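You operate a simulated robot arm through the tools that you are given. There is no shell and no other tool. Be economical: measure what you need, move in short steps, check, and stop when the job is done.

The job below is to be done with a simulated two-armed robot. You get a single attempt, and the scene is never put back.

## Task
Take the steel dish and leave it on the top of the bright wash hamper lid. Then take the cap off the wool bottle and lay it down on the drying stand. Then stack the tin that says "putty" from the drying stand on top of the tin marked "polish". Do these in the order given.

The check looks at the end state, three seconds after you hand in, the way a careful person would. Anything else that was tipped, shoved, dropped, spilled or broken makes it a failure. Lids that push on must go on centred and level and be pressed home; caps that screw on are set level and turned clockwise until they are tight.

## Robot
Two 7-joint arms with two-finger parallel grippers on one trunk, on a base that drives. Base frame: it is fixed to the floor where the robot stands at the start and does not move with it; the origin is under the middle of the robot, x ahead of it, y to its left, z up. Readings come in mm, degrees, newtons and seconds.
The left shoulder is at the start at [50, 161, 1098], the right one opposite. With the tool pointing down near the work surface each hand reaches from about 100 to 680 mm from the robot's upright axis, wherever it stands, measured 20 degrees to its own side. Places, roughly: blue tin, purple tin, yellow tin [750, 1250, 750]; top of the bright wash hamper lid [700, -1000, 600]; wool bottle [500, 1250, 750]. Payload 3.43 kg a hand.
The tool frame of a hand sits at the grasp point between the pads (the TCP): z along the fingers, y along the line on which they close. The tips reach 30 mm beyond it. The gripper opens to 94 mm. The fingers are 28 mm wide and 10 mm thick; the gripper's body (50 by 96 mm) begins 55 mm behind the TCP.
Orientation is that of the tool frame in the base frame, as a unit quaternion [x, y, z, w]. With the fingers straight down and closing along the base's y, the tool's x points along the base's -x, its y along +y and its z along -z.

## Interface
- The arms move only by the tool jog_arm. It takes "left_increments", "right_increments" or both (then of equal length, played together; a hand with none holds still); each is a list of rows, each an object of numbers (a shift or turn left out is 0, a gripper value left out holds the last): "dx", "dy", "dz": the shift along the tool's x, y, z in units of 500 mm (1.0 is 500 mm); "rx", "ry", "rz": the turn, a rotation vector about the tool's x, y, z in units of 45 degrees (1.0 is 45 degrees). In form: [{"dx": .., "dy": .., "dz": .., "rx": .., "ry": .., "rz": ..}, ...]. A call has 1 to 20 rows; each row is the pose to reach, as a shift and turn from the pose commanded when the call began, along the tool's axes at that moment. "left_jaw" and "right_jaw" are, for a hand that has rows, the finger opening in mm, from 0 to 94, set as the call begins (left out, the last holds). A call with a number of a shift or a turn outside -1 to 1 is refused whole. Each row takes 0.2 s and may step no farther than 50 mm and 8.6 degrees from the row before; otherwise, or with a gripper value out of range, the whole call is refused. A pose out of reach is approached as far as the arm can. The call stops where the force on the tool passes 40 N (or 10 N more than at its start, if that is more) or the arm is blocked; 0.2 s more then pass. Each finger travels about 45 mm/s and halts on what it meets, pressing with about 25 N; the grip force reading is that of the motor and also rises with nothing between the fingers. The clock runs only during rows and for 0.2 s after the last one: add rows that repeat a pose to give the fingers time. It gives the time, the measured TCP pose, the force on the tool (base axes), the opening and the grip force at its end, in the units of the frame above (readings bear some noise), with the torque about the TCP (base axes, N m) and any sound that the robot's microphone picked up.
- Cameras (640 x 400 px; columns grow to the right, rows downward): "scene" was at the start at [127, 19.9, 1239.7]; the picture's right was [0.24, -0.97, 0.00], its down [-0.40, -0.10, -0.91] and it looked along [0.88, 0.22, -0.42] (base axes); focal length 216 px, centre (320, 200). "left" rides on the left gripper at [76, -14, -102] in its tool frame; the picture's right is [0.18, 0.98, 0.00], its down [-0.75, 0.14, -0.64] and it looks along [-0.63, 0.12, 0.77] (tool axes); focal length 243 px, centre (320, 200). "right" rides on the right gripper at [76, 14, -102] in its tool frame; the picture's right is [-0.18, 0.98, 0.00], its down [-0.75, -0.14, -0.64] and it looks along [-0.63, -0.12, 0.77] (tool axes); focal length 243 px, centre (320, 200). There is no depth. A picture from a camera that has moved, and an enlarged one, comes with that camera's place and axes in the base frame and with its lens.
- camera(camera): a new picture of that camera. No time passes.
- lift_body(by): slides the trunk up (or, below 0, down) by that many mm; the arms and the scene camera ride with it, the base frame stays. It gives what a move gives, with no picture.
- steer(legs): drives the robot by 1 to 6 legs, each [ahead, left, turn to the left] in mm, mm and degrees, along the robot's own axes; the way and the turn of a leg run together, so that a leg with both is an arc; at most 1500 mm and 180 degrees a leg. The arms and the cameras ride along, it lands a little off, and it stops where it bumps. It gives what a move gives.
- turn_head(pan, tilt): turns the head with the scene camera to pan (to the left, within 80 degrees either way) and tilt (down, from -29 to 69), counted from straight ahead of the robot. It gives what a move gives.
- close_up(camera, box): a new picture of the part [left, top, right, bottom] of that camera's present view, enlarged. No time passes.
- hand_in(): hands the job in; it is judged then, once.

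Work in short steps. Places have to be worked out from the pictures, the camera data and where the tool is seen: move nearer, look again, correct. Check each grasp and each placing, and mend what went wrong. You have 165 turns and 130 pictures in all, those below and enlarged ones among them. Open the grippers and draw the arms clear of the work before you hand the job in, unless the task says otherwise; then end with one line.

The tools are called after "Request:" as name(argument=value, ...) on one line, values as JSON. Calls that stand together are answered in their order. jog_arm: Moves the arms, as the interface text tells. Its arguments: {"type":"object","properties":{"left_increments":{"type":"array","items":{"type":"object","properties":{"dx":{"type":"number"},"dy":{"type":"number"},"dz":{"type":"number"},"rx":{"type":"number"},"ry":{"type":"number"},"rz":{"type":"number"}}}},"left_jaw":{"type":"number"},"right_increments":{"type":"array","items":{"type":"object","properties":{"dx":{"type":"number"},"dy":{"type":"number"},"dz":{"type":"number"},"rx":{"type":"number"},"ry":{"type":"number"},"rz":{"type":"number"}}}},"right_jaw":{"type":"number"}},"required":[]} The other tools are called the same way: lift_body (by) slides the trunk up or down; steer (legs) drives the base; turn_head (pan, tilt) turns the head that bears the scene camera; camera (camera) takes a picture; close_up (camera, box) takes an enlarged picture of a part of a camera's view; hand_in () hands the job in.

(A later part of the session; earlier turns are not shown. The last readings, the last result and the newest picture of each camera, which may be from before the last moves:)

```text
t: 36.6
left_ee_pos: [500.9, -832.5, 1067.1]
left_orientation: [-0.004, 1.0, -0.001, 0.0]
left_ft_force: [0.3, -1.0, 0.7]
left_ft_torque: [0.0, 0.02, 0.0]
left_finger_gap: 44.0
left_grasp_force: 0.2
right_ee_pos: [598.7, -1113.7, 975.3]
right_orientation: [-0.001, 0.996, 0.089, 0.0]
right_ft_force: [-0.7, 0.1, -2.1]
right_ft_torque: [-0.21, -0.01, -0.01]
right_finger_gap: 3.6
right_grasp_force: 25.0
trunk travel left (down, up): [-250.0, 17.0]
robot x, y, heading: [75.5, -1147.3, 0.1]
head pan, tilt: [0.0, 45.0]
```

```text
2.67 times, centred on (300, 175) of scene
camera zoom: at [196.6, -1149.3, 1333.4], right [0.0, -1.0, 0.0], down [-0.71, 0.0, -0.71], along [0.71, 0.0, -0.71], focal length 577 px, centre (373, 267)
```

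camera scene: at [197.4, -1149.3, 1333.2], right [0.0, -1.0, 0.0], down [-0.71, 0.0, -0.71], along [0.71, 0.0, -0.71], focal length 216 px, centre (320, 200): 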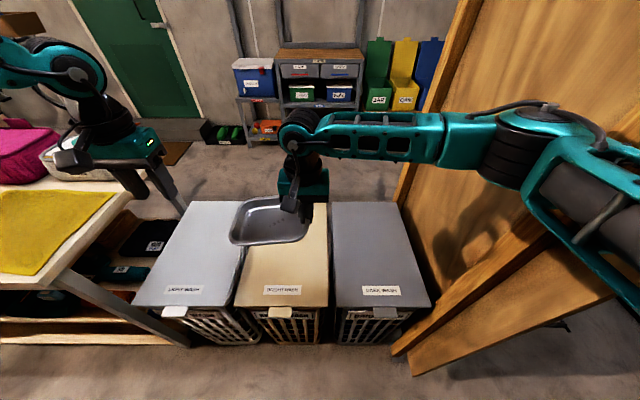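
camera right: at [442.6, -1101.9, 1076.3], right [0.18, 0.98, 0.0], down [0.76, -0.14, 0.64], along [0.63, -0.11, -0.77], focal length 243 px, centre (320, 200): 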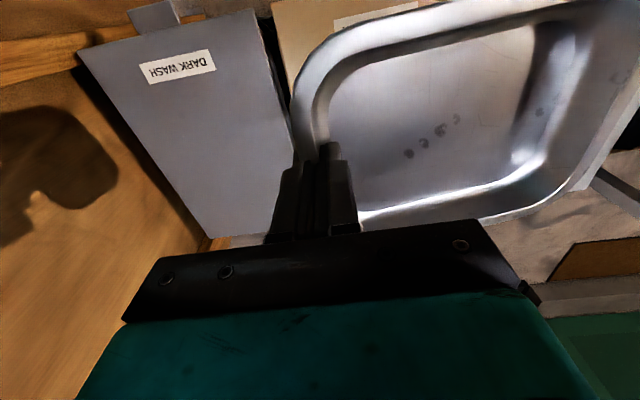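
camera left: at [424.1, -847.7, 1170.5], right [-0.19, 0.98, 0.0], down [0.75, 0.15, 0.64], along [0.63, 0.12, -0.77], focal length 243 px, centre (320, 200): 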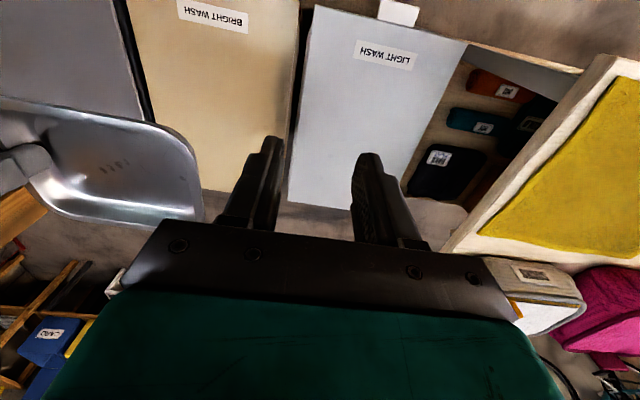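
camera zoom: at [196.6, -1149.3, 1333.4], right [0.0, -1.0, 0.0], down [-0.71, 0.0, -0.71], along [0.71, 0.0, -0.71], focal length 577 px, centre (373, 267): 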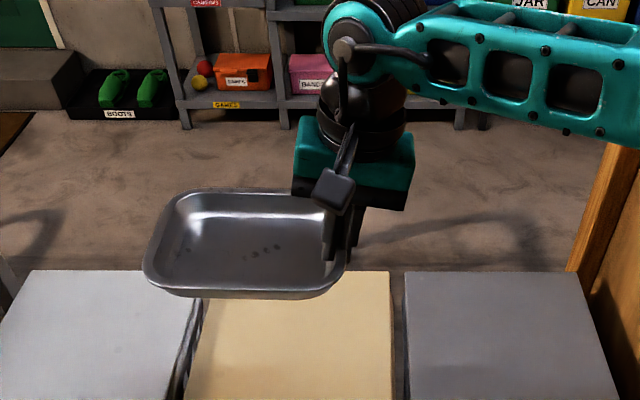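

The dish is level and over the lid. I'll raise the left hand to keep its arm clear of the bench, lower the trunk partway, then lower the right arm.

Request:
jog_arm(left_increments=[{"dz": -0.08}, {"dz": -0.16}, {"dz": -0.24}])

Request:
lift_body(by=-130)

Request:
jog_arm(right_increments=[{"dz": 0.078, "dy": 0.014}, {"dz": 0.157, "dy": 0.028}, {"dz": 0.236, "dy": 0.042}, {"dz": 0.236, "dy": 0.042}])

Request:
camera(camera="scene")

Request:
camera(camera="right")

```text
t: 37.4
left_ee_pos: [500.5, -835.5, 1186.3]
left_orientation: [-0.002, 1.0, -0.001, 0.0]
left_ft_force: [0.1, -0.8, 0.1]
left_ft_torque: [-0.02, 0.01, -0.01]
left_finger_gap: 44.0
left_grasp_force: 0.0
right_ee_pos: [599.0, -1113.7, 973.9]
right_orientation: [-0.001, 0.996, 0.088, -0.001]
right_ft_force: [0.8, 0.1, -2.5]
right_ft_torque: [-0.2, -0.02, -0.03]
right_finger_gap: 3.7
right_grasp_force: 24.9
trunk travel left (down, up): [-250.0, 17.0]
robot x, y, heading: [76.0, -1150.8, 0.3]
head pan, tilt: [0.0, 45.0]
```

```text
t: 39.0
left_ee_pos: [500.2, -835.4, 1055.5]
left_orientation: [-0.004, 1.0, -0.001, 0.0]
left_ft_force: [-0.7, -0.9, 0.3]
left_ft_torque: [-0.02, 0.0, 0.02]
left_finger_gap: 44.0
left_grasp_force: 0.2
right_ee_pos: [599.1, -1115.0, 844.4]
right_orientation: [-0.001, 0.996, 0.088, -0.001]
right_ft_force: [-0.7, 0.4, -1.9]
right_ft_torque: [-0.18, 0.0, -0.01]
right_finger_gap: 3.5
right_grasp_force: 25.2
trunk travel left (down, up): [-120.0, 147.0]
robot x, y, heading: [78.8, -1146.6, 0.3]
head pan, tilt: [0.0, 45.0]
```

```text
t: 40.0
left_ee_pos: [500.8, -834.5, 1054.8]
left_orientation: [-0.004, 1.0, -0.001, 0.0]
left_ft_force: [0.8, 0.7, 0.5]
left_ft_torque: [-0.02, 0.0, 0.01]
left_finger_gap: 43.8
left_grasp_force: 0.1
right_ee_pos: [599.3, -1068.0, 734.0]
right_orientation: [-0.001, 0.996, 0.089, -0.001]
right_ft_force: [0.0, -0.2, -1.8]
right_ft_torque: [-0.17, 0.01, -0.01]
right_finger_gap: 3.5
right_grasp_force: 25.2
trunk travel left (down, up): [-120.0, 147.0]
robot x, y, heading: [77.3, -1148.2, 0.2]
head pan, tilt: [0.0, 45.0]
```

```text
95 pictures are left
camera scene: at [196.8, -1149.4, 1203.3], right [0.0, -1.0, 0.0], down [-0.71, 0.0, -0.71], along [0.71, 0.0, -0.71], focal length 216 px, centre (320, 200)
```

scene: 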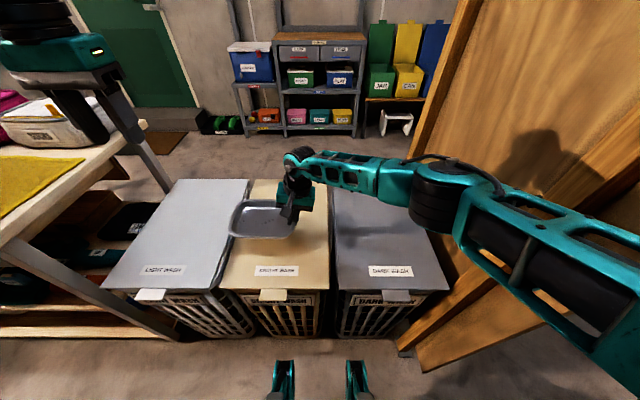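

```text
94 pictures are left
camera right: at [524.0, -1073.6, 837.6], right [0.18, 0.97, 0.17], down [0.76, -0.25, 0.61], along [0.63, 0.02, -0.78], focal length 243 px, centre (320, 200)
```

right: 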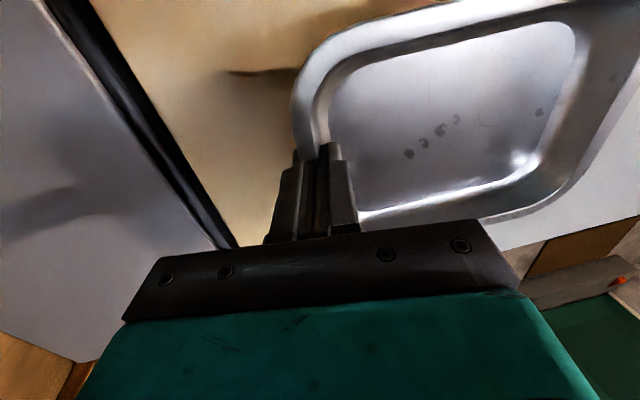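

My sideways correction went the wrong way (y −1068 rather than −1115). I correct that and come down to TCP 705.

Request:
jog_arm(right_increments=[{"dy": -0.05, "dz": 0.01}, {"dy": -0.103, "dz": 0.02}, {"dy": -0.103, "dz": 0.04}, {"dy": -0.103, "dz": 0.04}])

Request:
camera(camera="right")

Request:
close_up(camera="scene", box=[200, 150, 360, 250])

```text
t: 41.0
left_ee_pos: [502.4, -834.2, 1054.1]
left_orientation: [-0.003, 1.0, -0.001, -0.001]
left_ft_force: [-0.2, -0.8, -0.1]
left_ft_torque: [-0.02, 0.01, 0.0]
left_finger_gap: 44.1
left_grasp_force: 0.2
right_ee_pos: [601.3, -1118.7, 703.5]
right_orientation: [0.0, 0.996, 0.088, -0.001]
right_ft_force: [0.2, 0.2, -2.9]
right_ft_torque: [-0.18, -0.02, -0.01]
right_finger_gap: 3.5
right_grasp_force: 25.1
trunk travel left (down, up): [-120.0, 147.0]
robot x, y, heading: [75.4, -1148.9, 0.2]
head pan, tilt: [0.0, 45.0]
```

```text
93 pictures are left
camera right: at [525.0, -1124.1, 807.4], right [0.18, 0.97, 0.17], down [0.76, -0.25, 0.61], along [0.63, 0.02, -0.78], focal length 243 px, centre (320, 200)
```

right: 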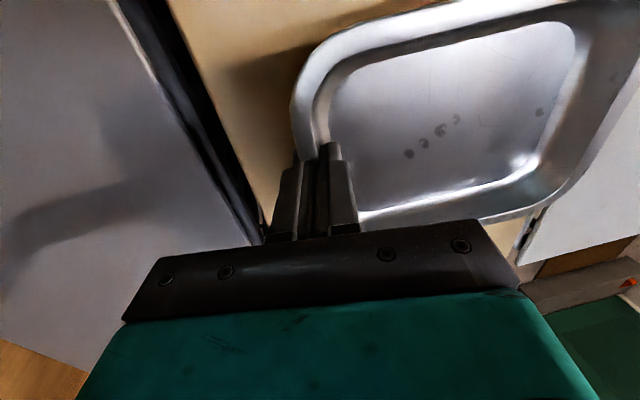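

```text
4.00 times, centred on (280, 200) of scene
camera zoom: at [196.8, -1149.3, 1203.3], right [0.0, -1.0, 0.0], down [-0.71, 0.0, -0.71], along [0.71, 0.0, -0.71], focal length 865 px, centre (480, 200)
```

zoom: 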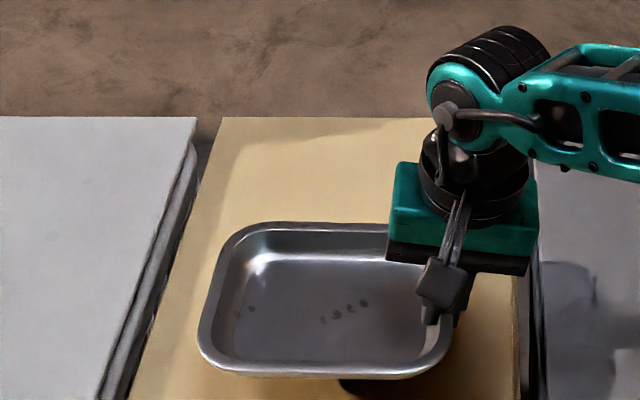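

The dish hovers centred over the bright-wash lid. Lowering gently 20 mm and reading the force.

Request:
jog_arm(right_increments=[{"dy": -0.002, "dz": 0.014}, {"dy": -0.004, "dz": 0.028}, {"dy": -0.006, "dz": 0.039}, {"dy": -0.006, "dz": 0.039}])

Request:
close_up(camera="scene", box=[200, 150, 360, 250])

```text
t: 42.0
left_ee_pos: [501.2, -834.6, 1055.2]
left_orientation: [-0.004, 1.0, -0.001, -0.001]
left_ft_force: [-0.8, 0.5, 0.0]
left_ft_torque: [-0.02, 0.01, -0.01]
left_finger_gap: 44.0
left_grasp_force: 0.1
right_ee_pos: [599.2, -1119.1, 681.6]
right_orientation: [0.0, 0.996, 0.088, -0.002]
right_ft_force: [-0.1, -0.8, -2.6]
right_ft_torque: [-0.2, 0.04, -0.04]
right_finger_gap: 3.4
right_grasp_force: 25.3
trunk travel left (down, up): [-120.0, 147.0]
robot x, y, heading: [76.5, -1150.0, 0.1]
head pan, tilt: [0.0, 45.0]
```

```text
4.00 times, centred on (280, 200) of scene
camera zoom: at [196.8, -1149.3, 1203.3], right [0.0, -1.0, 0.0], down [-0.71, 0.0, -0.71], along [0.71, 0.0, -0.71], focal length 865 px, centre (480, 200)
```

zoom: 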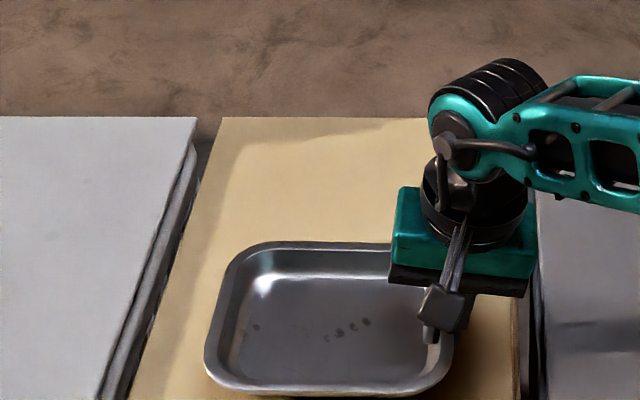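

Not touching yet. Continuing in 4 mm steps.

Request:
jog_arm(right_increments=[{"dy": -0.001, "dz": 0.008}, {"dy": -0.002, "dz": 0.012}, {"dy": -0.002, "dz": 0.012}])

Request:
jog_arm(right_increments=[{"dy": -0.001, "dz": 0.008}, {"dy": -0.002, "dz": 0.012}, {"dy": -0.002, "dz": 0.012}])

Request:
jog_arm(right_increments=[{"dy": -0.001, "dz": 0.005}, {"dy": -0.001, "dz": 0.008}, {"dy": -0.001, "dz": 0.008}])

```text
t: 42.8
left_ee_pos: [501.2, -835.1, 1054.4]
left_orientation: [-0.004, 1.0, -0.001, 0.0]
left_ft_force: [0.3, 0.2, -0.3]
left_ft_torque: [0.0, 0.01, -0.02]
left_finger_gap: 44.0
left_grasp_force: 0.0
right_ee_pos: [599.5, -1119.3, 676.1]
right_orientation: [-0.002, 0.996, 0.088, 0.0]
right_ft_force: [0.1, 0.7, -2.3]
right_ft_torque: [-0.16, 0.03, -0.03]
right_finger_gap: 3.7
right_grasp_force: 25.1
trunk travel left (down, up): [-120.0, 147.0]
robot x, y, heading: [80.6, -1148.4, 0.2]
head pan, tilt: [0.0, 45.0]
```

```text
t: 43.6
left_ee_pos: [501.4, -835.0, 1055.1]
left_orientation: [-0.003, 1.0, -0.001, 0.0]
left_ft_force: [0.1, 0.0, 0.2]
left_ft_torque: [-0.02, -0.03, -0.01]
left_finger_gap: 44.0
left_grasp_force: 0.1
right_ee_pos: [599.2, -1118.7, 669.9]
right_orientation: [-0.001, 0.996, 0.089, 0.0]
right_ft_force: [0.3, -0.4, 0.0]
right_ft_torque: [-0.18, -0.13, -0.06]
right_finger_gap: 3.4
right_grasp_force: 25.5
trunk travel left (down, up): [-120.0, 147.0]
robot x, y, heading: [78.1, -1147.6, 0.5]
head pan, tilt: [0.0, 45.0]
```

```text
t: 44.4
left_ee_pos: [499.6, -835.3, 1056.6]
left_orientation: [-0.003, 1.0, -0.002, 0.0]
left_ft_force: [-0.5, 0.5, -0.9]
left_ft_torque: [-0.02, 0.0, -0.01]
left_finger_gap: 44.1
left_grasp_force: 0.0
right_ee_pos: [598.4, -1119.2, 668.8]
right_orientation: [-0.001, 0.996, 0.089, 0.002]
right_ft_force: [-2.3, -5.6, 25.9]
right_ft_torque: [-0.24, 0.36, 0.03]
right_finger_gap: 3.6
right_grasp_force: 25.3
trunk travel left (down, up): [-120.0, 147.0]
robot x, y, heading: [79.9, -1146.5, 0.4]
head pan, tilt: [0.0, 45.0]
```

Firm contact now at TCP 669. I ease up 2 mm and open the fingers.

Request:
jog_arm(right_increments=[{"dz": -0.004}, {"dz": -0.004}, {"dz": -0.004}, {"dz": -0.004}], right_jaw=30)

Request:
close_up(camera="scene", box=[200, 170, 360, 270])

Request:
camera(camera="right")

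```text
t: 45.4
left_ee_pos: [500.9, -834.7, 1054.5]
left_orientation: [-0.004, 1.0, 0.0, 0.0]
left_ft_force: [0.3, -0.7, -0.1]
left_ft_torque: [-0.02, 0.01, 0.02]
left_finger_gap: 44.1
left_grasp_force: 0.0
right_ee_pos: [598.4, -1117.6, 669.1]
right_orientation: [-0.001, 0.996, 0.089, -0.001]
right_ft_force: [7.7, 7.5, 11.2]
right_ft_torque: [0.06, -0.26, 0.12]
right_finger_gap: 24.6
right_grasp_force: 0.0
trunk travel left (down, up): [-120.0, 147.0]
robot x, y, heading: [78.7, -1146.0, 0.5]
head pan, tilt: [0.0, 45.0]
```

```text
4.00 times, centred on (280, 220) of scene
camera zoom: at [196.2, -1148.9, 1203.4], right [0.01, -1.0, 0.0], down [-0.71, 0.0, -0.71], along [0.71, 0.0, -0.71], focal length 865 px, centre (480, 120)
```

zoom: 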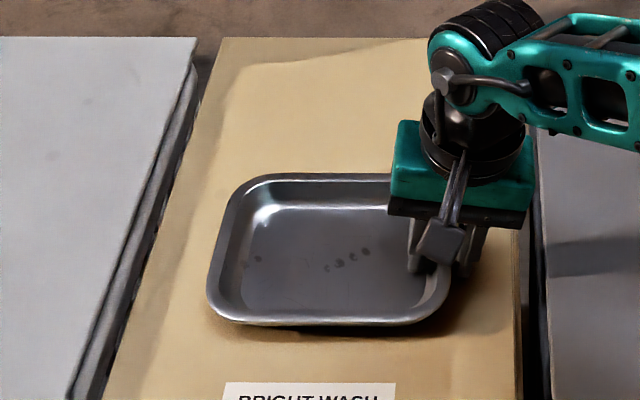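

```text
89 pictures are left
camera right: at [523.3, -1122.8, 773.1], right [0.18, 0.97, 0.17], down [0.75, -0.25, 0.61], along [0.63, 0.02, -0.78], focal length 243 px, centre (320, 200)
```

right: 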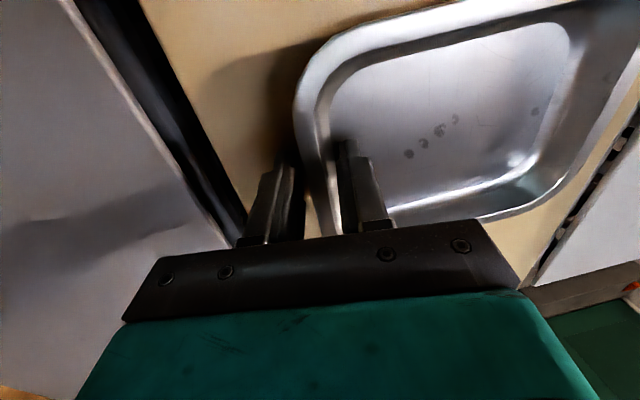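

The dish sits flat on the lid and the fingers are clear. Opening a bit more, then withdrawing upward.

Request:
jog_arm(right_increments=[{"dz": -0.004}, {"dz": -0.02}, {"dz": -0.06}, {"dz": -0.12}, {"dz": -0.2}, {"dz": -0.28}], right_jaw=40)

Request:
camera(camera="scene")

```text
t: 46.8
left_ee_pos: [500.1, -834.9, 1055.6]
left_orientation: [-0.004, 1.0, -0.001, 0.0]
left_ft_force: [-0.1, 0.0, 0.3]
left_ft_torque: [-0.01, 0.0, 0.01]
left_finger_gap: 43.9
left_grasp_force: 0.1
right_ee_pos: [597.7, -1145.0, 809.5]
right_orientation: [-0.002, 0.996, 0.088, -0.002]
right_ft_force: [0.0, -0.7, -0.5]
right_ft_torque: [-0.01, -0.01, 0.01]
right_finger_gap: 40.0
right_grasp_force: 0.0
trunk travel left (down, up): [-120.0, 147.0]
robot x, y, heading: [78.3, -1148.1, 0.3]
head pan, tilt: [0.0, 45.0]
```

```text
88 pictures are left
camera scene: at [196.4, -1149.4, 1203.3], right [0.0, -1.0, 0.0], down [-0.71, 0.0, -0.71], along [0.71, 0.0, -0.71], focal length 216 px, centre (320, 200)
```

scene: 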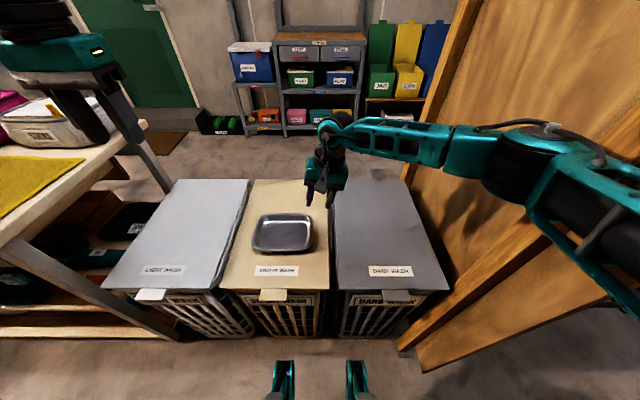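

Dish is placed. I level and raise the right hand, then back away and drive left toward the drying stand.

Request:
jog_arm(right_increments=[{"dz": -0.08, "rx": 0.11}, {"dz": -0.16, "rx": 0.222, "dx": 0.06}, {"dz": -0.24, "rx": 0.222, "dx": 0.12}, {"dz": -0.32, "rx": 0.222, "dx": 0.18}, {"dz": -0.4, "rx": 0.222, "dx": 0.24}], left_increments=[{"dx": 0.06}, {"dx": 0.12}, {"dx": 0.16}, {"dx": 0.16}, {"dx": 0.16}])

Request:
steer(legs=[[-280, 0, 0], [0, 1500, 0]])

Request:
turn_head(pan=45, tilt=30)

Request:
camera(camera="scene")

```text
t: 48.0
left_ee_pos: [419.0, -827.7, 1052.8]
left_orientation: [-0.004, 1.0, -0.003, 0.0]
left_ft_force: [0.1, 0.9, 0.4]
left_ft_torque: [-0.01, -0.01, 0.0]
left_finger_gap: 44.0
left_grasp_force: 0.0
right_ee_pos: [477.3, -1177.5, 1003.4]
right_orientation: [-0.004, 1.0, -0.002, -0.002]
right_ft_force: [0.7, 0.2, -0.1]
right_ft_torque: [0.04, -0.02, -0.02]
right_finger_gap: 40.1
right_grasp_force: 0.1
trunk travel left (down, up): [-120.0, 147.0]
robot x, y, heading: [75.2, -1141.6, 0.4]
head pan, tilt: [0.0, 45.0]
```

```text
t: 57.0
left_ee_pos: [88.2, 674.7, 1054.8]
left_orientation: [-0.027, 1.0, 0.0, 0.0]
left_ft_force: [-0.2, -0.7, -0.3]
left_ft_torque: [-0.04, 0.0, -0.01]
left_finger_gap: 44.3
left_grasp_force: 0.1
right_ee_pos: [160.7, 329.0, 1005.5]
right_orientation: [-0.026, 1.0, 0.001, -0.001]
right_ft_force: [-1.6, 0.8, -0.7]
right_ft_torque: [0.01, -0.04, 0.03]
right_finger_gap: 40.0
right_grasp_force: 0.1
trunk travel left (down, up): [-120.0, 147.0]
robot x, y, heading: [-242.1, 340.5, 3.2]
head pan, tilt: [0.0, 45.0]
```

```text
t: 58.1
left_ee_pos: [86.5, 675.3, 1055.9]
left_orientation: [-0.028, 1.0, -0.001, 0.0]
left_ft_force: [-0.4, 0.4, 0.0]
left_ft_torque: [-0.04, -0.01, -0.02]
left_finger_gap: 44.2
left_grasp_force: 0.2
right_ee_pos: [161.8, 328.4, 1006.1]
right_orientation: [-0.025, 1.0, 0.001, -0.001]
right_ft_force: [-0.6, -0.3, 0.3]
right_ft_torque: [-0.01, 0.0, -0.01]
right_finger_gap: 40.1
right_grasp_force: 0.0
trunk travel left (down, up): [-120.0, 147.0]
robot x, y, heading: [-239.5, 347.3, 2.8]
head pan, tilt: [45.0, 30.0]
```

```text
87 pictures are left
camera scene: at [-142.4, 412.6, 1225.9], right [0.74, -0.67, 0.0], down [-0.33, -0.37, -0.87], along [0.58, 0.64, -0.5], focal length 216 px, centre (320, 200)
```

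scene: 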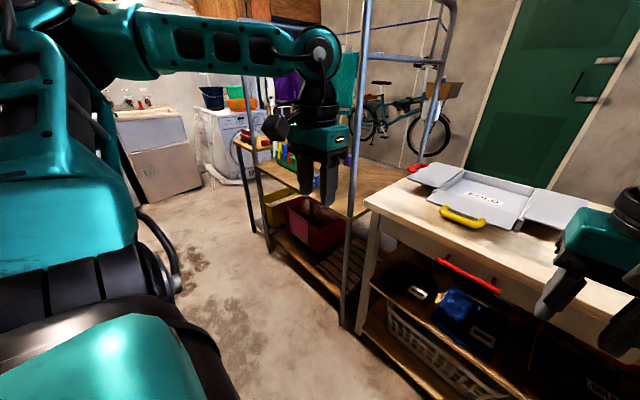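

The drying stand is the posted shelf left of the bench. Correcting heading and driving on left to face it.

Request:
steer(legs=[[0, 0, -3], [-20, 820, 0]])

Request:
turn_head(pan=0, tilt=30)

Request:
camera(camera="scene")

```text
t: 62.8
left_ee_pos: [84.5, 1465.7, 1055.1]
left_orientation: [0.001, 1.0, -0.001, 0.0]
left_ft_force: [0.1, 0.5, -0.2]
left_ft_torque: [0.02, -0.02, -0.04]
left_finger_gap: 43.8
left_grasp_force: 0.0
right_ee_pos: [140.4, 1117.3, 1006.9]
right_orientation: [0.003, 1.0, 0.001, -0.001]
right_ft_force: [-0.5, 0.1, 1.3]
right_ft_torque: [-0.02, 0.02, 0.04]
right_finger_gap: 39.9
right_grasp_force: 0.1
trunk travel left (down, up): [-120.0, 147.0]
robot x, y, heading: [-262.7, 1154.1, -0.1]
head pan, tilt: [45.0, 30.0]
```

```text
t: 64.0
left_ee_pos: [85.5, 1466.3, 1055.4]
left_orientation: [0.0, 1.0, 0.0, 0.0]
left_ft_force: [-0.9, -0.1, 0.0]
left_ft_torque: [-0.01, -0.01, -0.03]
left_finger_gap: 43.8
left_grasp_force: 0.1
right_ee_pos: [140.5, 1116.1, 1004.6]
right_orientation: [0.003, 1.0, 0.002, -0.001]
right_ft_force: [0.3, 0.3, -0.1]
right_ft_torque: [-0.03, -0.01, 0.03]
right_finger_gap: 39.8
right_grasp_force: 0.0
trunk travel left (down, up): [-120.0, 147.0]
robot x, y, heading: [-259.7, 1156.3, 0.0]
head pan, tilt: [0.0, 30.0]
```

```text
86 pictures are left
camera scene: at [-132.0, 1153.0, 1226.0], right [0.0, -1.0, 0.0], down [-0.5, 0.0, -0.87], along [0.87, 0.0, -0.5], focal length 216 px, centre (320, 200)
```

scene: 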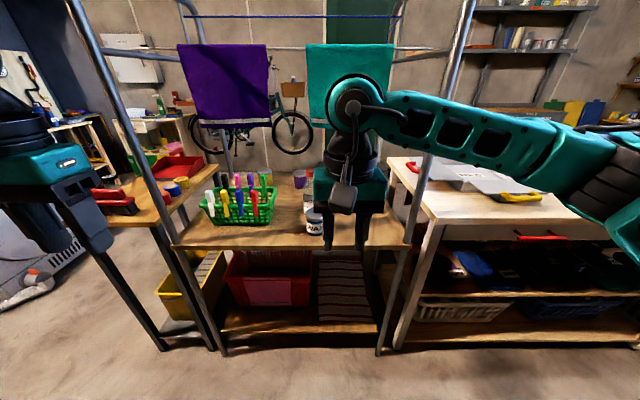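

The right arm hides the tins; I move it aside for a clear look.

Request:
jog_arm(right_increments=[{"dy": -0.09, "dx": 0.02}, {"dy": -0.18, "dx": 0.04}, {"dy": -0.27, "dx": 0.06}, {"dy": -0.36, "dx": 0.08}, {"dy": -0.45, "dx": 0.1}])

Request:
camera(camera="scene")

Request:
close_up(camera="scene", box=[170, 140, 410, 290])

```text
t: 65.2
left_ee_pos: [85.1, 1465.1, 1055.9]
left_orientation: [0.001, 1.0, 0.0, -0.001]
left_ft_force: [0.6, -0.3, -0.4]
left_ft_torque: [0.0, -0.02, -0.01]
left_finger_gap: 43.7
left_grasp_force: 0.1
right_ee_pos: [89.0, 892.3, 1007.9]
right_orientation: [0.002, 1.0, 0.001, -0.001]
right_ft_force: [-0.2, 0.3, 0.6]
right_ft_torque: [0.0, -0.02, -0.01]
right_finger_gap: 40.0
right_grasp_force: 0.1
trunk travel left (down, up): [-120.0, 147.0]
robot x, y, heading: [-258.4, 1152.1, -0.2]
head pan, tilt: [0.0, 30.0]
```

```text
85 pictures are left
camera scene: at [-132.3, 1152.5, 1226.0], right [0.0, -1.0, 0.0], down [-0.5, 0.0, -0.87], along [0.87, 0.0, -0.5], focal length 216 px, centre (320, 200)
```

scene: 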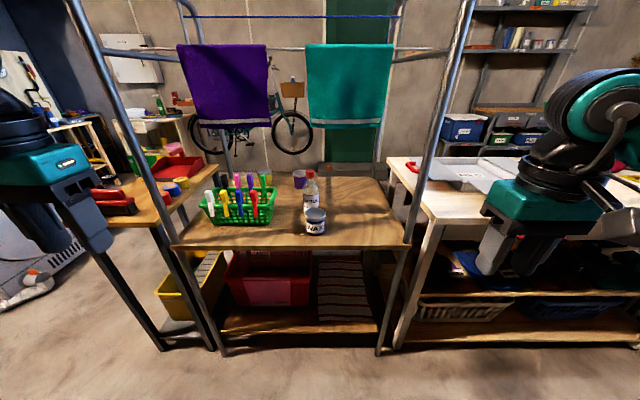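

```text
2.67 times, centred on (290, 215) of scene
camera zoom: at [-132.3, 1152.5, 1226.0], right [0.0, -1.0, 0.0], down [-0.5, 0.0, -0.87], along [0.87, 0.0, -0.5], focal length 577 px, centre (400, 160)
```

zoom: 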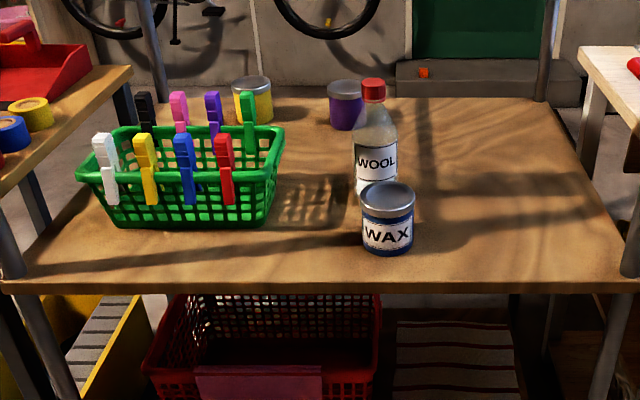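

Blue tin is WAX; purple and yellow need reading. The wool bottle has a red cap and stands just behind WAX. I'll drive closer, still outside the posts, to triangulate.

Request:
steer(legs=[[220, 0, 0]])

Request:
turn_head(pan=0, tilt=40)

Request:
camera(camera="scene")

Request:
camera(camera="left")

Request:
close_up(camera="scene", box=[160, 120, 400, 270])

```text
t: 66.9
left_ee_pos: [309.8, 1463.8, 1054.1]
left_orientation: [0.003, 1.0, -0.001, 0.0]
left_ft_force: [-0.4, -0.7, -0.2]
left_ft_torque: [-0.01, 0.05, -0.02]
left_finger_gap: 43.7
left_grasp_force: 0.1
right_ee_pos: [310.8, 889.6, 1007.5]
right_orientation: [0.005, 1.0, 0.001, -0.002]
right_ft_force: [1.1, -0.5, -0.5]
right_ft_torque: [0.0, 0.01, -0.03]
right_finger_gap: 39.8
right_grasp_force: 0.1
trunk travel left (down, up): [-120.0, 147.0]
robot x, y, heading: [-36.2, 1155.9, -0.5]
head pan, tilt: [0.0, 30.0]
```

```text
t: 67.6
left_ee_pos: [309.7, 1463.7, 1055.4]
left_orientation: [0.004, 1.0, -0.001, 0.0]
left_ft_force: [-0.4, -0.7, 0.0]
left_ft_torque: [0.0, -0.02, 0.01]
left_finger_gap: 44.0
left_grasp_force: 0.0
right_ee_pos: [310.4, 890.3, 1007.6]
right_orientation: [0.005, 1.0, 0.0, -0.002]
right_ft_force: [-0.1, -0.2, 0.5]
right_ft_torque: [0.0, -0.01, 0.0]
right_finger_gap: 39.6
right_grasp_force: 0.1
trunk travel left (down, up): [-120.0, 147.0]
robot x, y, heading: [-41.6, 1155.0, -0.6]
head pan, tilt: [0.0, 40.0]
```

```text
83 pictures are left
camera scene: at [84.8, 1151.0, 1210.7], right [-0.01, -1.0, 0.0], down [-0.64, 0.01, -0.77], along [0.77, -0.01, -0.64], focal length 216 px, centre (320, 200)
```

scene: 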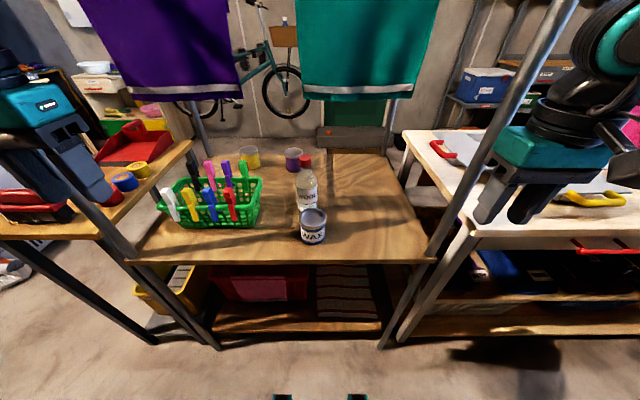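

```text
82 pictures are left
camera left: at [232.9, 1448.9, 1158.9], right [-0.18, 0.98, 0.0], down [0.75, 0.14, 0.64], along [0.63, 0.11, -0.77], focal length 243 px, centre (320, 200)
```

left: 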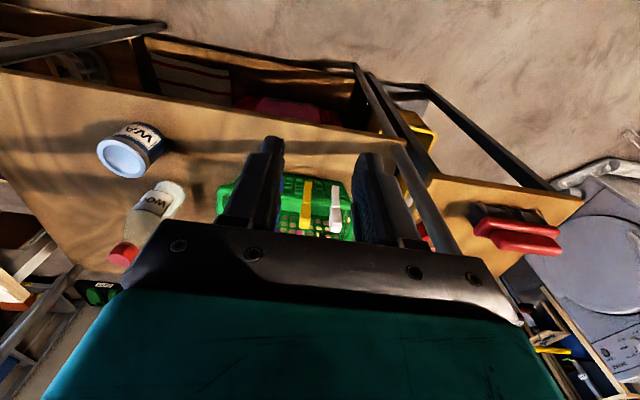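

```text
2.67 times, centred on (280, 195) of scene
camera zoom: at [84.8, 1151.0, 1210.7], right [-0.01, -1.0, 0.0], down [-0.64, 0.01, -0.77], along [0.77, -0.01, -0.64], focal length 577 px, centre (427, 213)
```

zoom: 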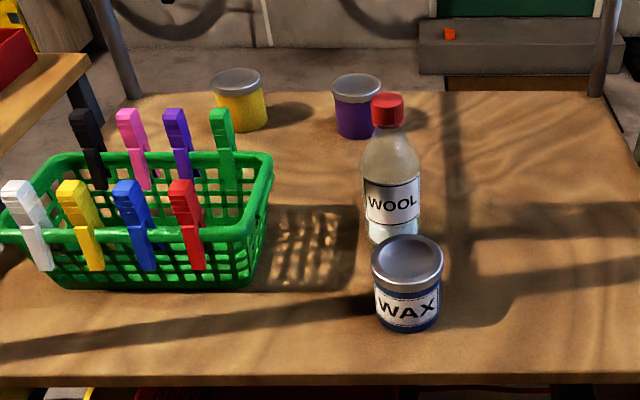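

Triangulated: stand top z≈741, cap (613, 1186, 908) with bottle ø≈60, WAX tin (497, 1165) with top ≈802. Purple and yellow tins sit near x≈890. I'll zoom in for labels.

Request:
close_up(camera="scene", box=[225, 135, 321, 195])

Request:
close_up(camera="left", box=[60, 110, 260, 280])

```text
6.67 times, centred on (273, 165) of scene
camera zoom: at [84.8, 1151.0, 1210.7], right [-0.01, -1.0, 0.0], down [-0.64, 0.01, -0.77], along [0.77, -0.01, -0.64], focal length 1441 px, centre (633, 433)
```

zoom: 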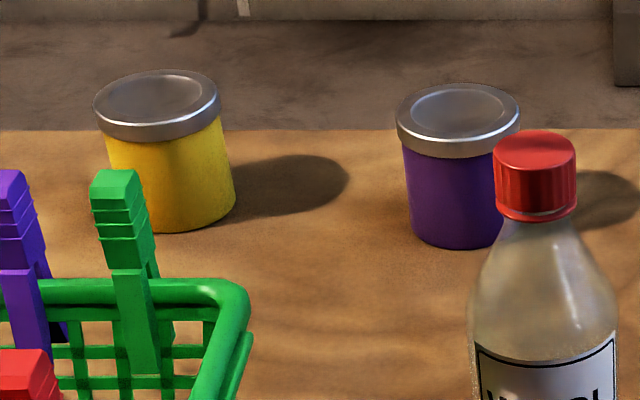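

```text
2.35 times, centred on (160, 195) of left
camera zoom: at [232.9, 1448.9, 1158.9], right [-0.18, 0.98, 0.0], down [0.75, 0.14, 0.64], along [0.63, 0.11, -0.77], focal length 571 px, centre (696, 212)
```

zoom: 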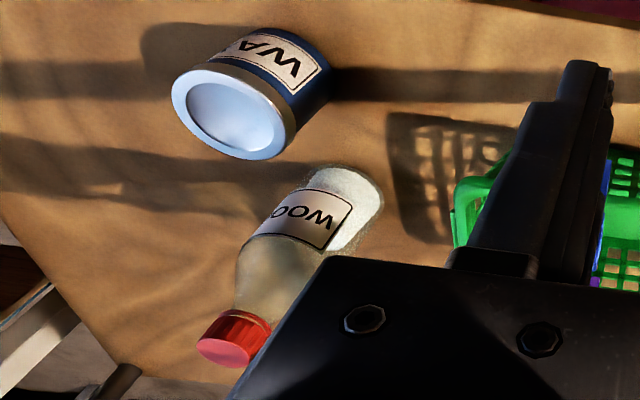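

The yellow and purple labels face away, and towels hang to z≈1107 at x≈510 on this side. The far side of the stand looks open, so I'll back out and look for a way round.

Request:
steer(legs=[[-300, 0, 0]])

Request:
jog_arm(left_increments=[{"dy": -0.06, "dx": 0.05}, {"dy": -0.12, "dx": 0.1}, {"dy": -0.2, "dx": 0.15}])

Request:
turn_head(pan=50, tilt=12)

Request:
camera(camera="scene")

```text
t: 69.6
left_ee_pos: [14.1, 1464.4, 1055.5]
left_orientation: [0.007, 1.0, -0.001, 0.0]
left_ft_force: [0.6, -0.2, -0.2]
left_ft_torque: [0.0, -0.02, 0.0]
left_finger_gap: 43.9
left_grasp_force: 0.0
right_ee_pos: [10.8, 890.8, 1007.3]
right_orientation: [0.008, 1.0, 0.001, -0.001]
right_ft_force: [0.0, -0.2, 0.3]
right_ft_torque: [0.05, 0.03, -0.03]
right_finger_gap: 40.3
right_grasp_force: 0.0
trunk travel left (down, up): [-120.0, 147.0]
robot x, y, heading: [-337.2, 1161.9, -0.9]
head pan, tilt: [0.0, 40.0]
```

```text
t: 70.4
left_ee_pos: [-64.3, 1364.4, 1056.7]
left_orientation: [0.007, 1.0, 0.0, 0.0]
left_ft_force: [0.5, -0.4, -0.2]
left_ft_torque: [-0.01, -0.02, 0.01]
left_finger_gap: 44.1
left_grasp_force: 0.1
right_ee_pos: [11.1, 890.0, 1006.9]
right_orientation: [0.009, 1.0, 0.002, -0.001]
right_ft_force: [0.9, 0.8, 0.6]
right_ft_torque: [0.02, 0.02, -0.02]
right_finger_gap: 40.1
right_grasp_force: 0.1
trunk travel left (down, up): [-120.0, 147.0]
robot x, y, heading: [-334.5, 1158.4, -0.7]
head pan, tilt: [0.0, 40.0]
```

```text
t: 71.6
left_ee_pos: [-61.8, 1365.5, 1057.6]
left_orientation: [0.007, 1.0, -0.001, 0.0]
left_ft_force: [0.0, 0.2, 0.5]
left_ft_torque: [0.02, -0.03, 0.04]
left_finger_gap: 44.0
left_grasp_force: 0.1
right_ee_pos: [10.1, 891.8, 1007.7]
right_orientation: [0.009, 1.0, 0.001, -0.001]
right_ft_force: [0.3, 1.1, 0.7]
right_ft_torque: [0.01, 0.0, -0.01]
right_finger_gap: 40.1
right_grasp_force: 0.0
trunk travel left (down, up): [-120.0, 147.0]
robot x, y, heading: [-334.5, 1162.8, -1.1]
head pan, tilt: [50.0, 12.0]
```

```text
78 pictures are left
camera scene: at [-237.3, 1225.4, 1255.0], right [0.76, -0.66, 0.0], down [-0.14, -0.16, -0.98], along [0.64, 0.74, -0.21], focal length 216 px, centre (320, 200)
```

scene: 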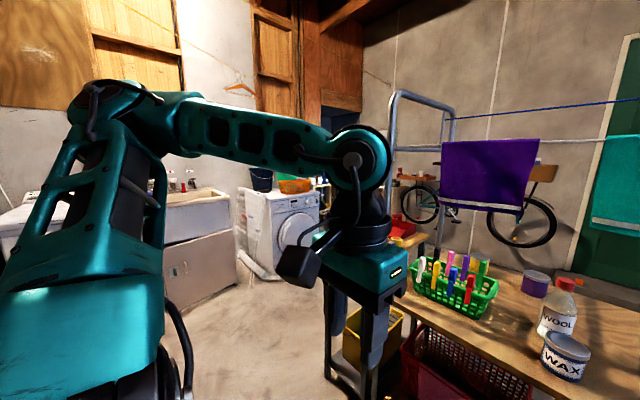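

There is open floor between the left table and the washer. I'll drive left and look down that passage.

Request:
steer(legs=[[0, 900, 0]])

Request:
turn_head(pan=5, tilt=25)

Request:
camera(camera="scene")

```text
t: 76.4
left_ee_pos: [-41.0, 2271.9, 1058.1]
left_orientation: [0.014, 1.0, -0.001, 0.0]
left_ft_force: [-0.1, -0.7, -0.5]
left_ft_torque: [-0.01, -0.03, 0.01]
left_finger_gap: 44.0
left_grasp_force: 0.0
right_ee_pos: [27.5, 1794.5, 1008.8]
right_orientation: [0.016, 1.0, 0.001, 0.0]
right_ft_force: [-0.7, 0.0, -0.9]
right_ft_torque: [0.0, -0.03, -0.03]
right_finger_gap: 39.9
right_grasp_force: 0.1
trunk travel left (down, up): [-120.0, 147.0]
robot x, y, heading: [-316.2, 2069.7, -1.5]
head pan, tilt: [50.0, 12.0]
```

```text
t: 77.5
left_ee_pos: [-39.5, 2270.6, 1057.2]
left_orientation: [0.014, 1.0, 0.0, 0.0]
left_ft_force: [-1.0, 0.1, -0.3]
left_ft_torque: [0.02, -0.02, -0.01]
left_finger_gap: 44.0
left_grasp_force: 0.1
right_ee_pos: [27.6, 1795.3, 1007.3]
right_orientation: [0.017, 1.0, 0.001, 0.0]
right_ft_force: [0.0, 0.6, 0.1]
right_ft_torque: [-0.01, -0.02, 0.0]
right_finger_gap: 40.0
right_grasp_force: 0.0
trunk travel left (down, up): [-120.0, 147.0]
robot x, y, heading: [-311.3, 2067.5, -1.4]
head pan, tilt: [5.0, 25.0]
```

```text
77 pictures are left
camera scene: at [-185.8, 2068.7, 1234.0], right [0.06, -1.0, 0.0], down [-0.42, -0.02, -0.91], along [0.9, 0.05, -0.42], focal length 216 px, centre (320, 200)
```

scene: 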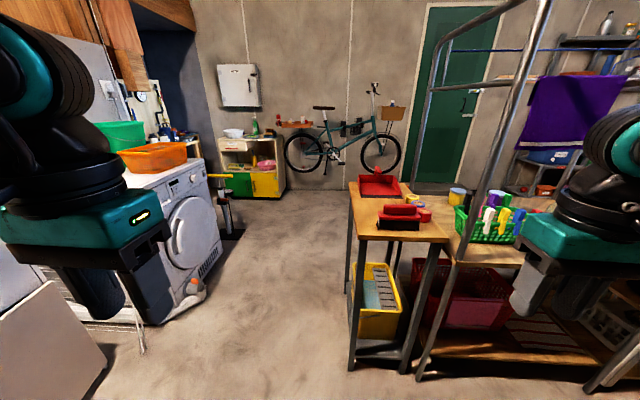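

The passage is clear, about y 1960–3050. I drive centrally through it, past the stand, and turn to face the stand's back.

Request:
steer(legs=[[0, 440, 1.4], [1000, 0, 0], [950, 0, 0]])

Request:
camera(camera="scene")

```text
t: 89.6
left_ee_pos: [1937.6, 2666.4, 1056.4]
left_orientation: [0.008, 1.0, -0.001, -0.001]
left_ft_force: [0.5, -0.3, -0.7]
left_ft_torque: [0.0, 0.0, -0.01]
left_finger_gap: 43.8
left_grasp_force: 0.1
right_ee_pos: [2012.6, 2191.9, 1008.5]
right_orientation: [0.009, 1.0, 0.001, -0.001]
right_ft_force: [0.5, -0.2, -0.4]
right_ft_torque: [0.02, 0.03, 0.0]
right_finger_gap: 39.9
right_grasp_force: 0.0
trunk travel left (down, up): [-120.0, 147.0]
robot x, y, heading: [1663.0, 2459.2, -0.8]
head pan, tilt: [5.0, 25.0]
```

```text
76 pictures are left
camera scene: at [1795.6, 2462.2, 1233.9], right [0.07, -1.0, 0.0], down [-0.42, -0.03, -0.91], along [0.9, 0.07, -0.42], focal length 216 px, centre (320, 200)
```

scene: 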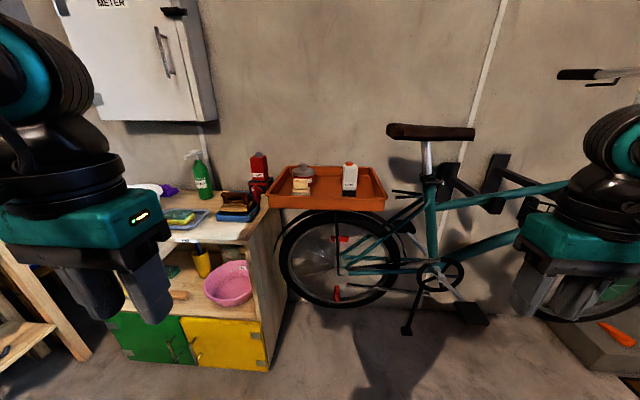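

Room enough. Turning around to face the stand's back, then sliding left along it to about y 1250.

Request:
steer(legs=[[0, 0, -179.2], [0, 1200, 0]])

Request:
turn_head(pan=0, tilt=30)

Request:
camera(camera="scene")

```text
t: 102.7
left_ee_pos: [1425.7, 1086.6, 1057.7]
left_orientation: [1.0, 0.009, 0.0, -0.001]
left_ft_force: [-0.6, 0.0, 0.2]
left_ft_torque: [0.01, 0.01, -0.03]
left_finger_gap: 44.1
left_grasp_force: 0.0
right_ee_pos: [1334.3, 1557.9, 1008.5]
right_orientation: [1.0, 0.008, 0.002, 0.001]
right_ft_force: [0.4, 0.1, 0.5]
right_ft_torque: [-0.03, 0.01, 0.02]
right_finger_gap: 40.1
right_grasp_force: 0.1
trunk travel left (down, up): [-120.0, 147.0]
robot x, y, heading: [1687.9, 1305.2, -178.9]
head pan, tilt: [5.0, 25.0]
```

```text
t: 103.4
left_ee_pos: [1424.6, 1086.0, 1057.1]
left_orientation: [1.0, 0.01, 0.0, -0.001]
left_ft_force: [0.1, -0.8, 0.0]
left_ft_torque: [0.0, 0.02, 0.0]
left_finger_gap: 44.0
left_grasp_force: 0.1
right_ee_pos: [1334.3, 1558.8, 1008.6]
right_orientation: [1.0, 0.008, 0.0, 0.0]
right_ft_force: [-0.1, 0.7, 0.4]
right_ft_torque: [-0.01, -0.01, 0.01]
right_finger_gap: 40.0
right_grasp_force: 0.1
trunk travel left (down, up): [-120.0, 147.0]
robot x, y, heading: [1692.4, 1303.9, -178.9]
head pan, tilt: [0.0, 30.0]
```

```text
75 pictures are left
camera scene: at [1556.9, 1299.2, 1226.0], right [-0.02, 1.0, 0.0], down [0.5, 0.01, -0.87], along [-0.87, -0.02, -0.5], focal length 216 px, centre (320, 200)
```

scene: 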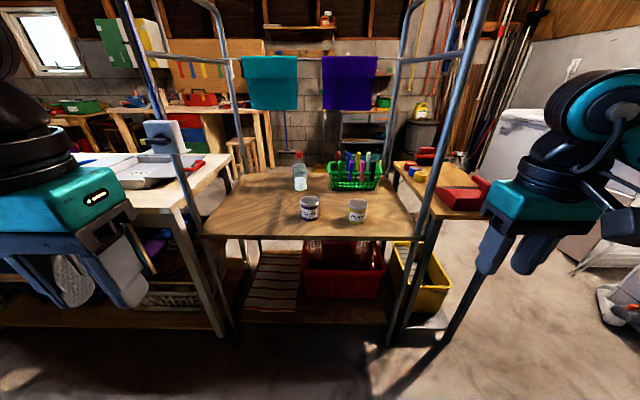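

Now the labels face me. Zooming.

Request:
close_up(camera="scene", box=[270, 140, 398, 230])

```text
4.44 times, centred on (334, 185) of scene
camera zoom: at [1556.9, 1299.2, 1226.0], right [-0.02, 1.0, 0.0], down [0.5, 0.01, -0.87], along [-0.87, -0.02, -0.5], focal length 961 px, centre (258, 267)
```

zoom: 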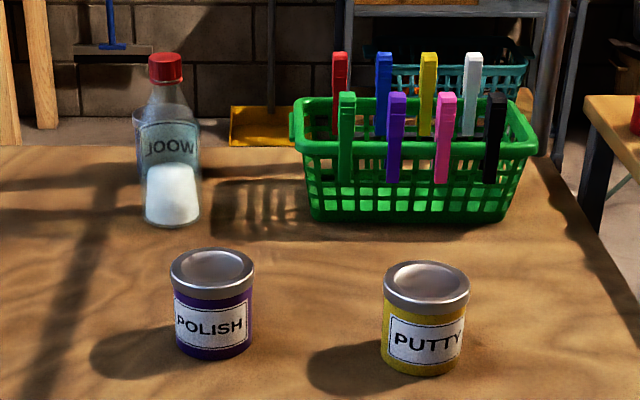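

Purple = POLISH, yellow = PUTTY. I drive up to the stand's back edge (≈x 971), lining up so the bottle is slightly left of my axis.

Request:
steer(legs=[[0, 40, -1.1], [370, 0, 0]])

Request:
turn_head(pan=0, tilt=35)

Request:
camera(camera="scene")

```text
t: 106.3
left_ee_pos: [1040.8, 1052.4, 1057.1]
left_orientation: [1.0, -0.001, 0.0, 0.0]
left_ft_force: [0.1, 0.1, 0.6]
left_ft_torque: [-0.05, -0.01, 0.01]
left_finger_gap: 43.8
left_grasp_force: 0.0
right_ee_pos: [961.8, 1526.7, 1009.1]
right_orientation: [1.0, -0.002, 0.001, 0.001]
right_ft_force: [0.2, -0.9, 0.9]
right_ft_torque: [0.01, 0.01, 0.01]
right_finger_gap: 40.0
right_grasp_force: 0.0
trunk travel left (down, up): [-120.0, 147.0]
robot x, y, heading: [1308.6, 1266.0, 179.7]
head pan, tilt: [0.0, 30.0]
```

```text
t: 106.9
left_ee_pos: [1042.4, 1053.9, 1057.1]
left_orientation: [1.0, -0.001, 0.0, -0.002]
left_ft_force: [-0.9, 0.3, -1.1]
left_ft_torque: [-0.01, -0.01, 0.0]
left_finger_gap: 44.3
left_grasp_force: 0.1
right_ee_pos: [961.2, 1529.2, 1008.1]
right_orientation: [1.0, -0.002, 0.001, 0.002]
right_ft_force: [-0.9, 0.6, 0.1]
right_ft_torque: [-0.03, 0.03, 0.01]
right_finger_gap: 40.2
right_grasp_force: 0.0
trunk travel left (down, up): [-120.0, 147.0]
robot x, y, heading: [1311.7, 1264.7, 179.9]
head pan, tilt: [0.0, 35.0]
```

```text
73 pictures are left
camera scene: at [1180.9, 1263.1, 1218.2], right [0.0, 1.0, 0.0], down [0.57, 0.0, -0.82], along [-0.82, 0.0, -0.57], focal length 216 px, centre (320, 200)
```

scene: 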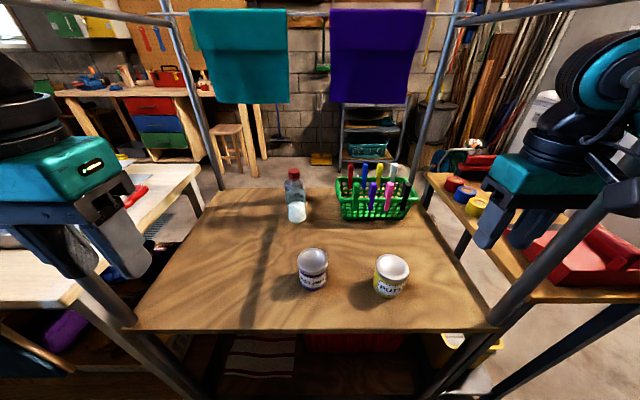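

Geometry confirmed from this side. Plan: left hand holds the bottle body from the left-back, right hand from above takes the cap. First testing the right hand's reach high above the cap.

Request:
jog_arm(right_increments=[{"dx": -0.05, "dy": 0.07}, {"dx": -0.1, "dy": 0.14}, {"dx": -0.15, "dy": 0.21}, {"dx": -0.21, "dy": 0.28}, {"dx": -0.27, "dy": 0.35}, {"dx": -0.33, "dy": 0.42}, {"dx": -0.4, "dy": 0.49}, {"dx": -0.47, "dy": 0.56}, {"dx": -0.54, "dy": 0.63}, {"dx": -0.6, "dy": 0.688}, {"dx": -0.67, "dy": 0.688}, {"dx": -0.7, "dy": 0.688}])

Request:
camera(camera="right")

Request:
camera(camera="scene")

```text
t: 109.5
left_ee_pos: [1041.5, 1052.9, 1057.3]
left_orientation: [1.0, -0.001, 0.0, 0.0]
left_ft_force: [-0.3, 0.4, 0.5]
left_ft_torque: [0.02, -0.01, 0.01]
left_finger_gap: 44.0
left_grasp_force: 0.1
right_ee_pos: [730.3, 1232.3, 1006.1]
right_orientation: [1.0, -0.002, 0.0, 0.001]
right_ft_force: [-0.7, 1.1, -1.2]
right_ft_torque: [-0.01, -0.02, -0.02]
right_finger_gap: 39.8
right_grasp_force: 0.1
right hand out of reach, approached as far as the arm can: row 9, 10, 11, 12
trunk travel left (down, up): [-120.0, 147.0]
robot x, y, heading: [1312.5, 1268.6, 179.7]
head pan, tilt: [0.0, 35.0]
```

```text
72 pictures are left
camera right: at [807.7, 1217.8, 1108.0], right [-0.19, -0.98, 0.0], down [-0.75, 0.15, 0.64], along [-0.63, 0.12, -0.77], focal length 243 px, centre (320, 200)
```

right: 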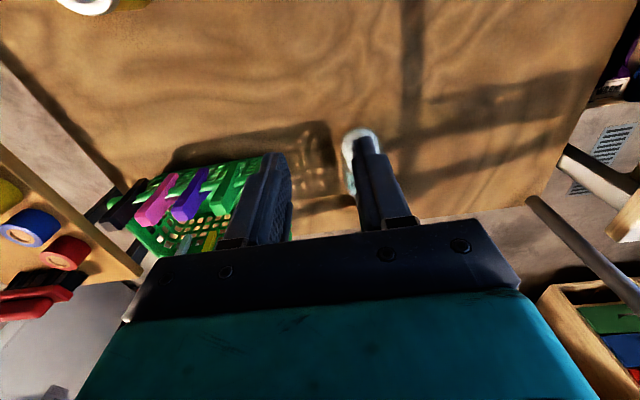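

```text
71 pictures are left
camera scene: at [1181.0, 1263.2, 1218.2], right [0.0, 1.0, 0.0], down [0.57, 0.0, -0.82], along [-0.82, 0.0, -0.57], focal length 216 px, centre (320, 200)
```

scene: 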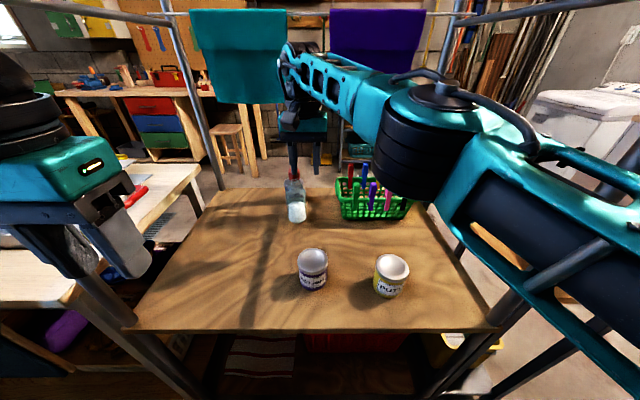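

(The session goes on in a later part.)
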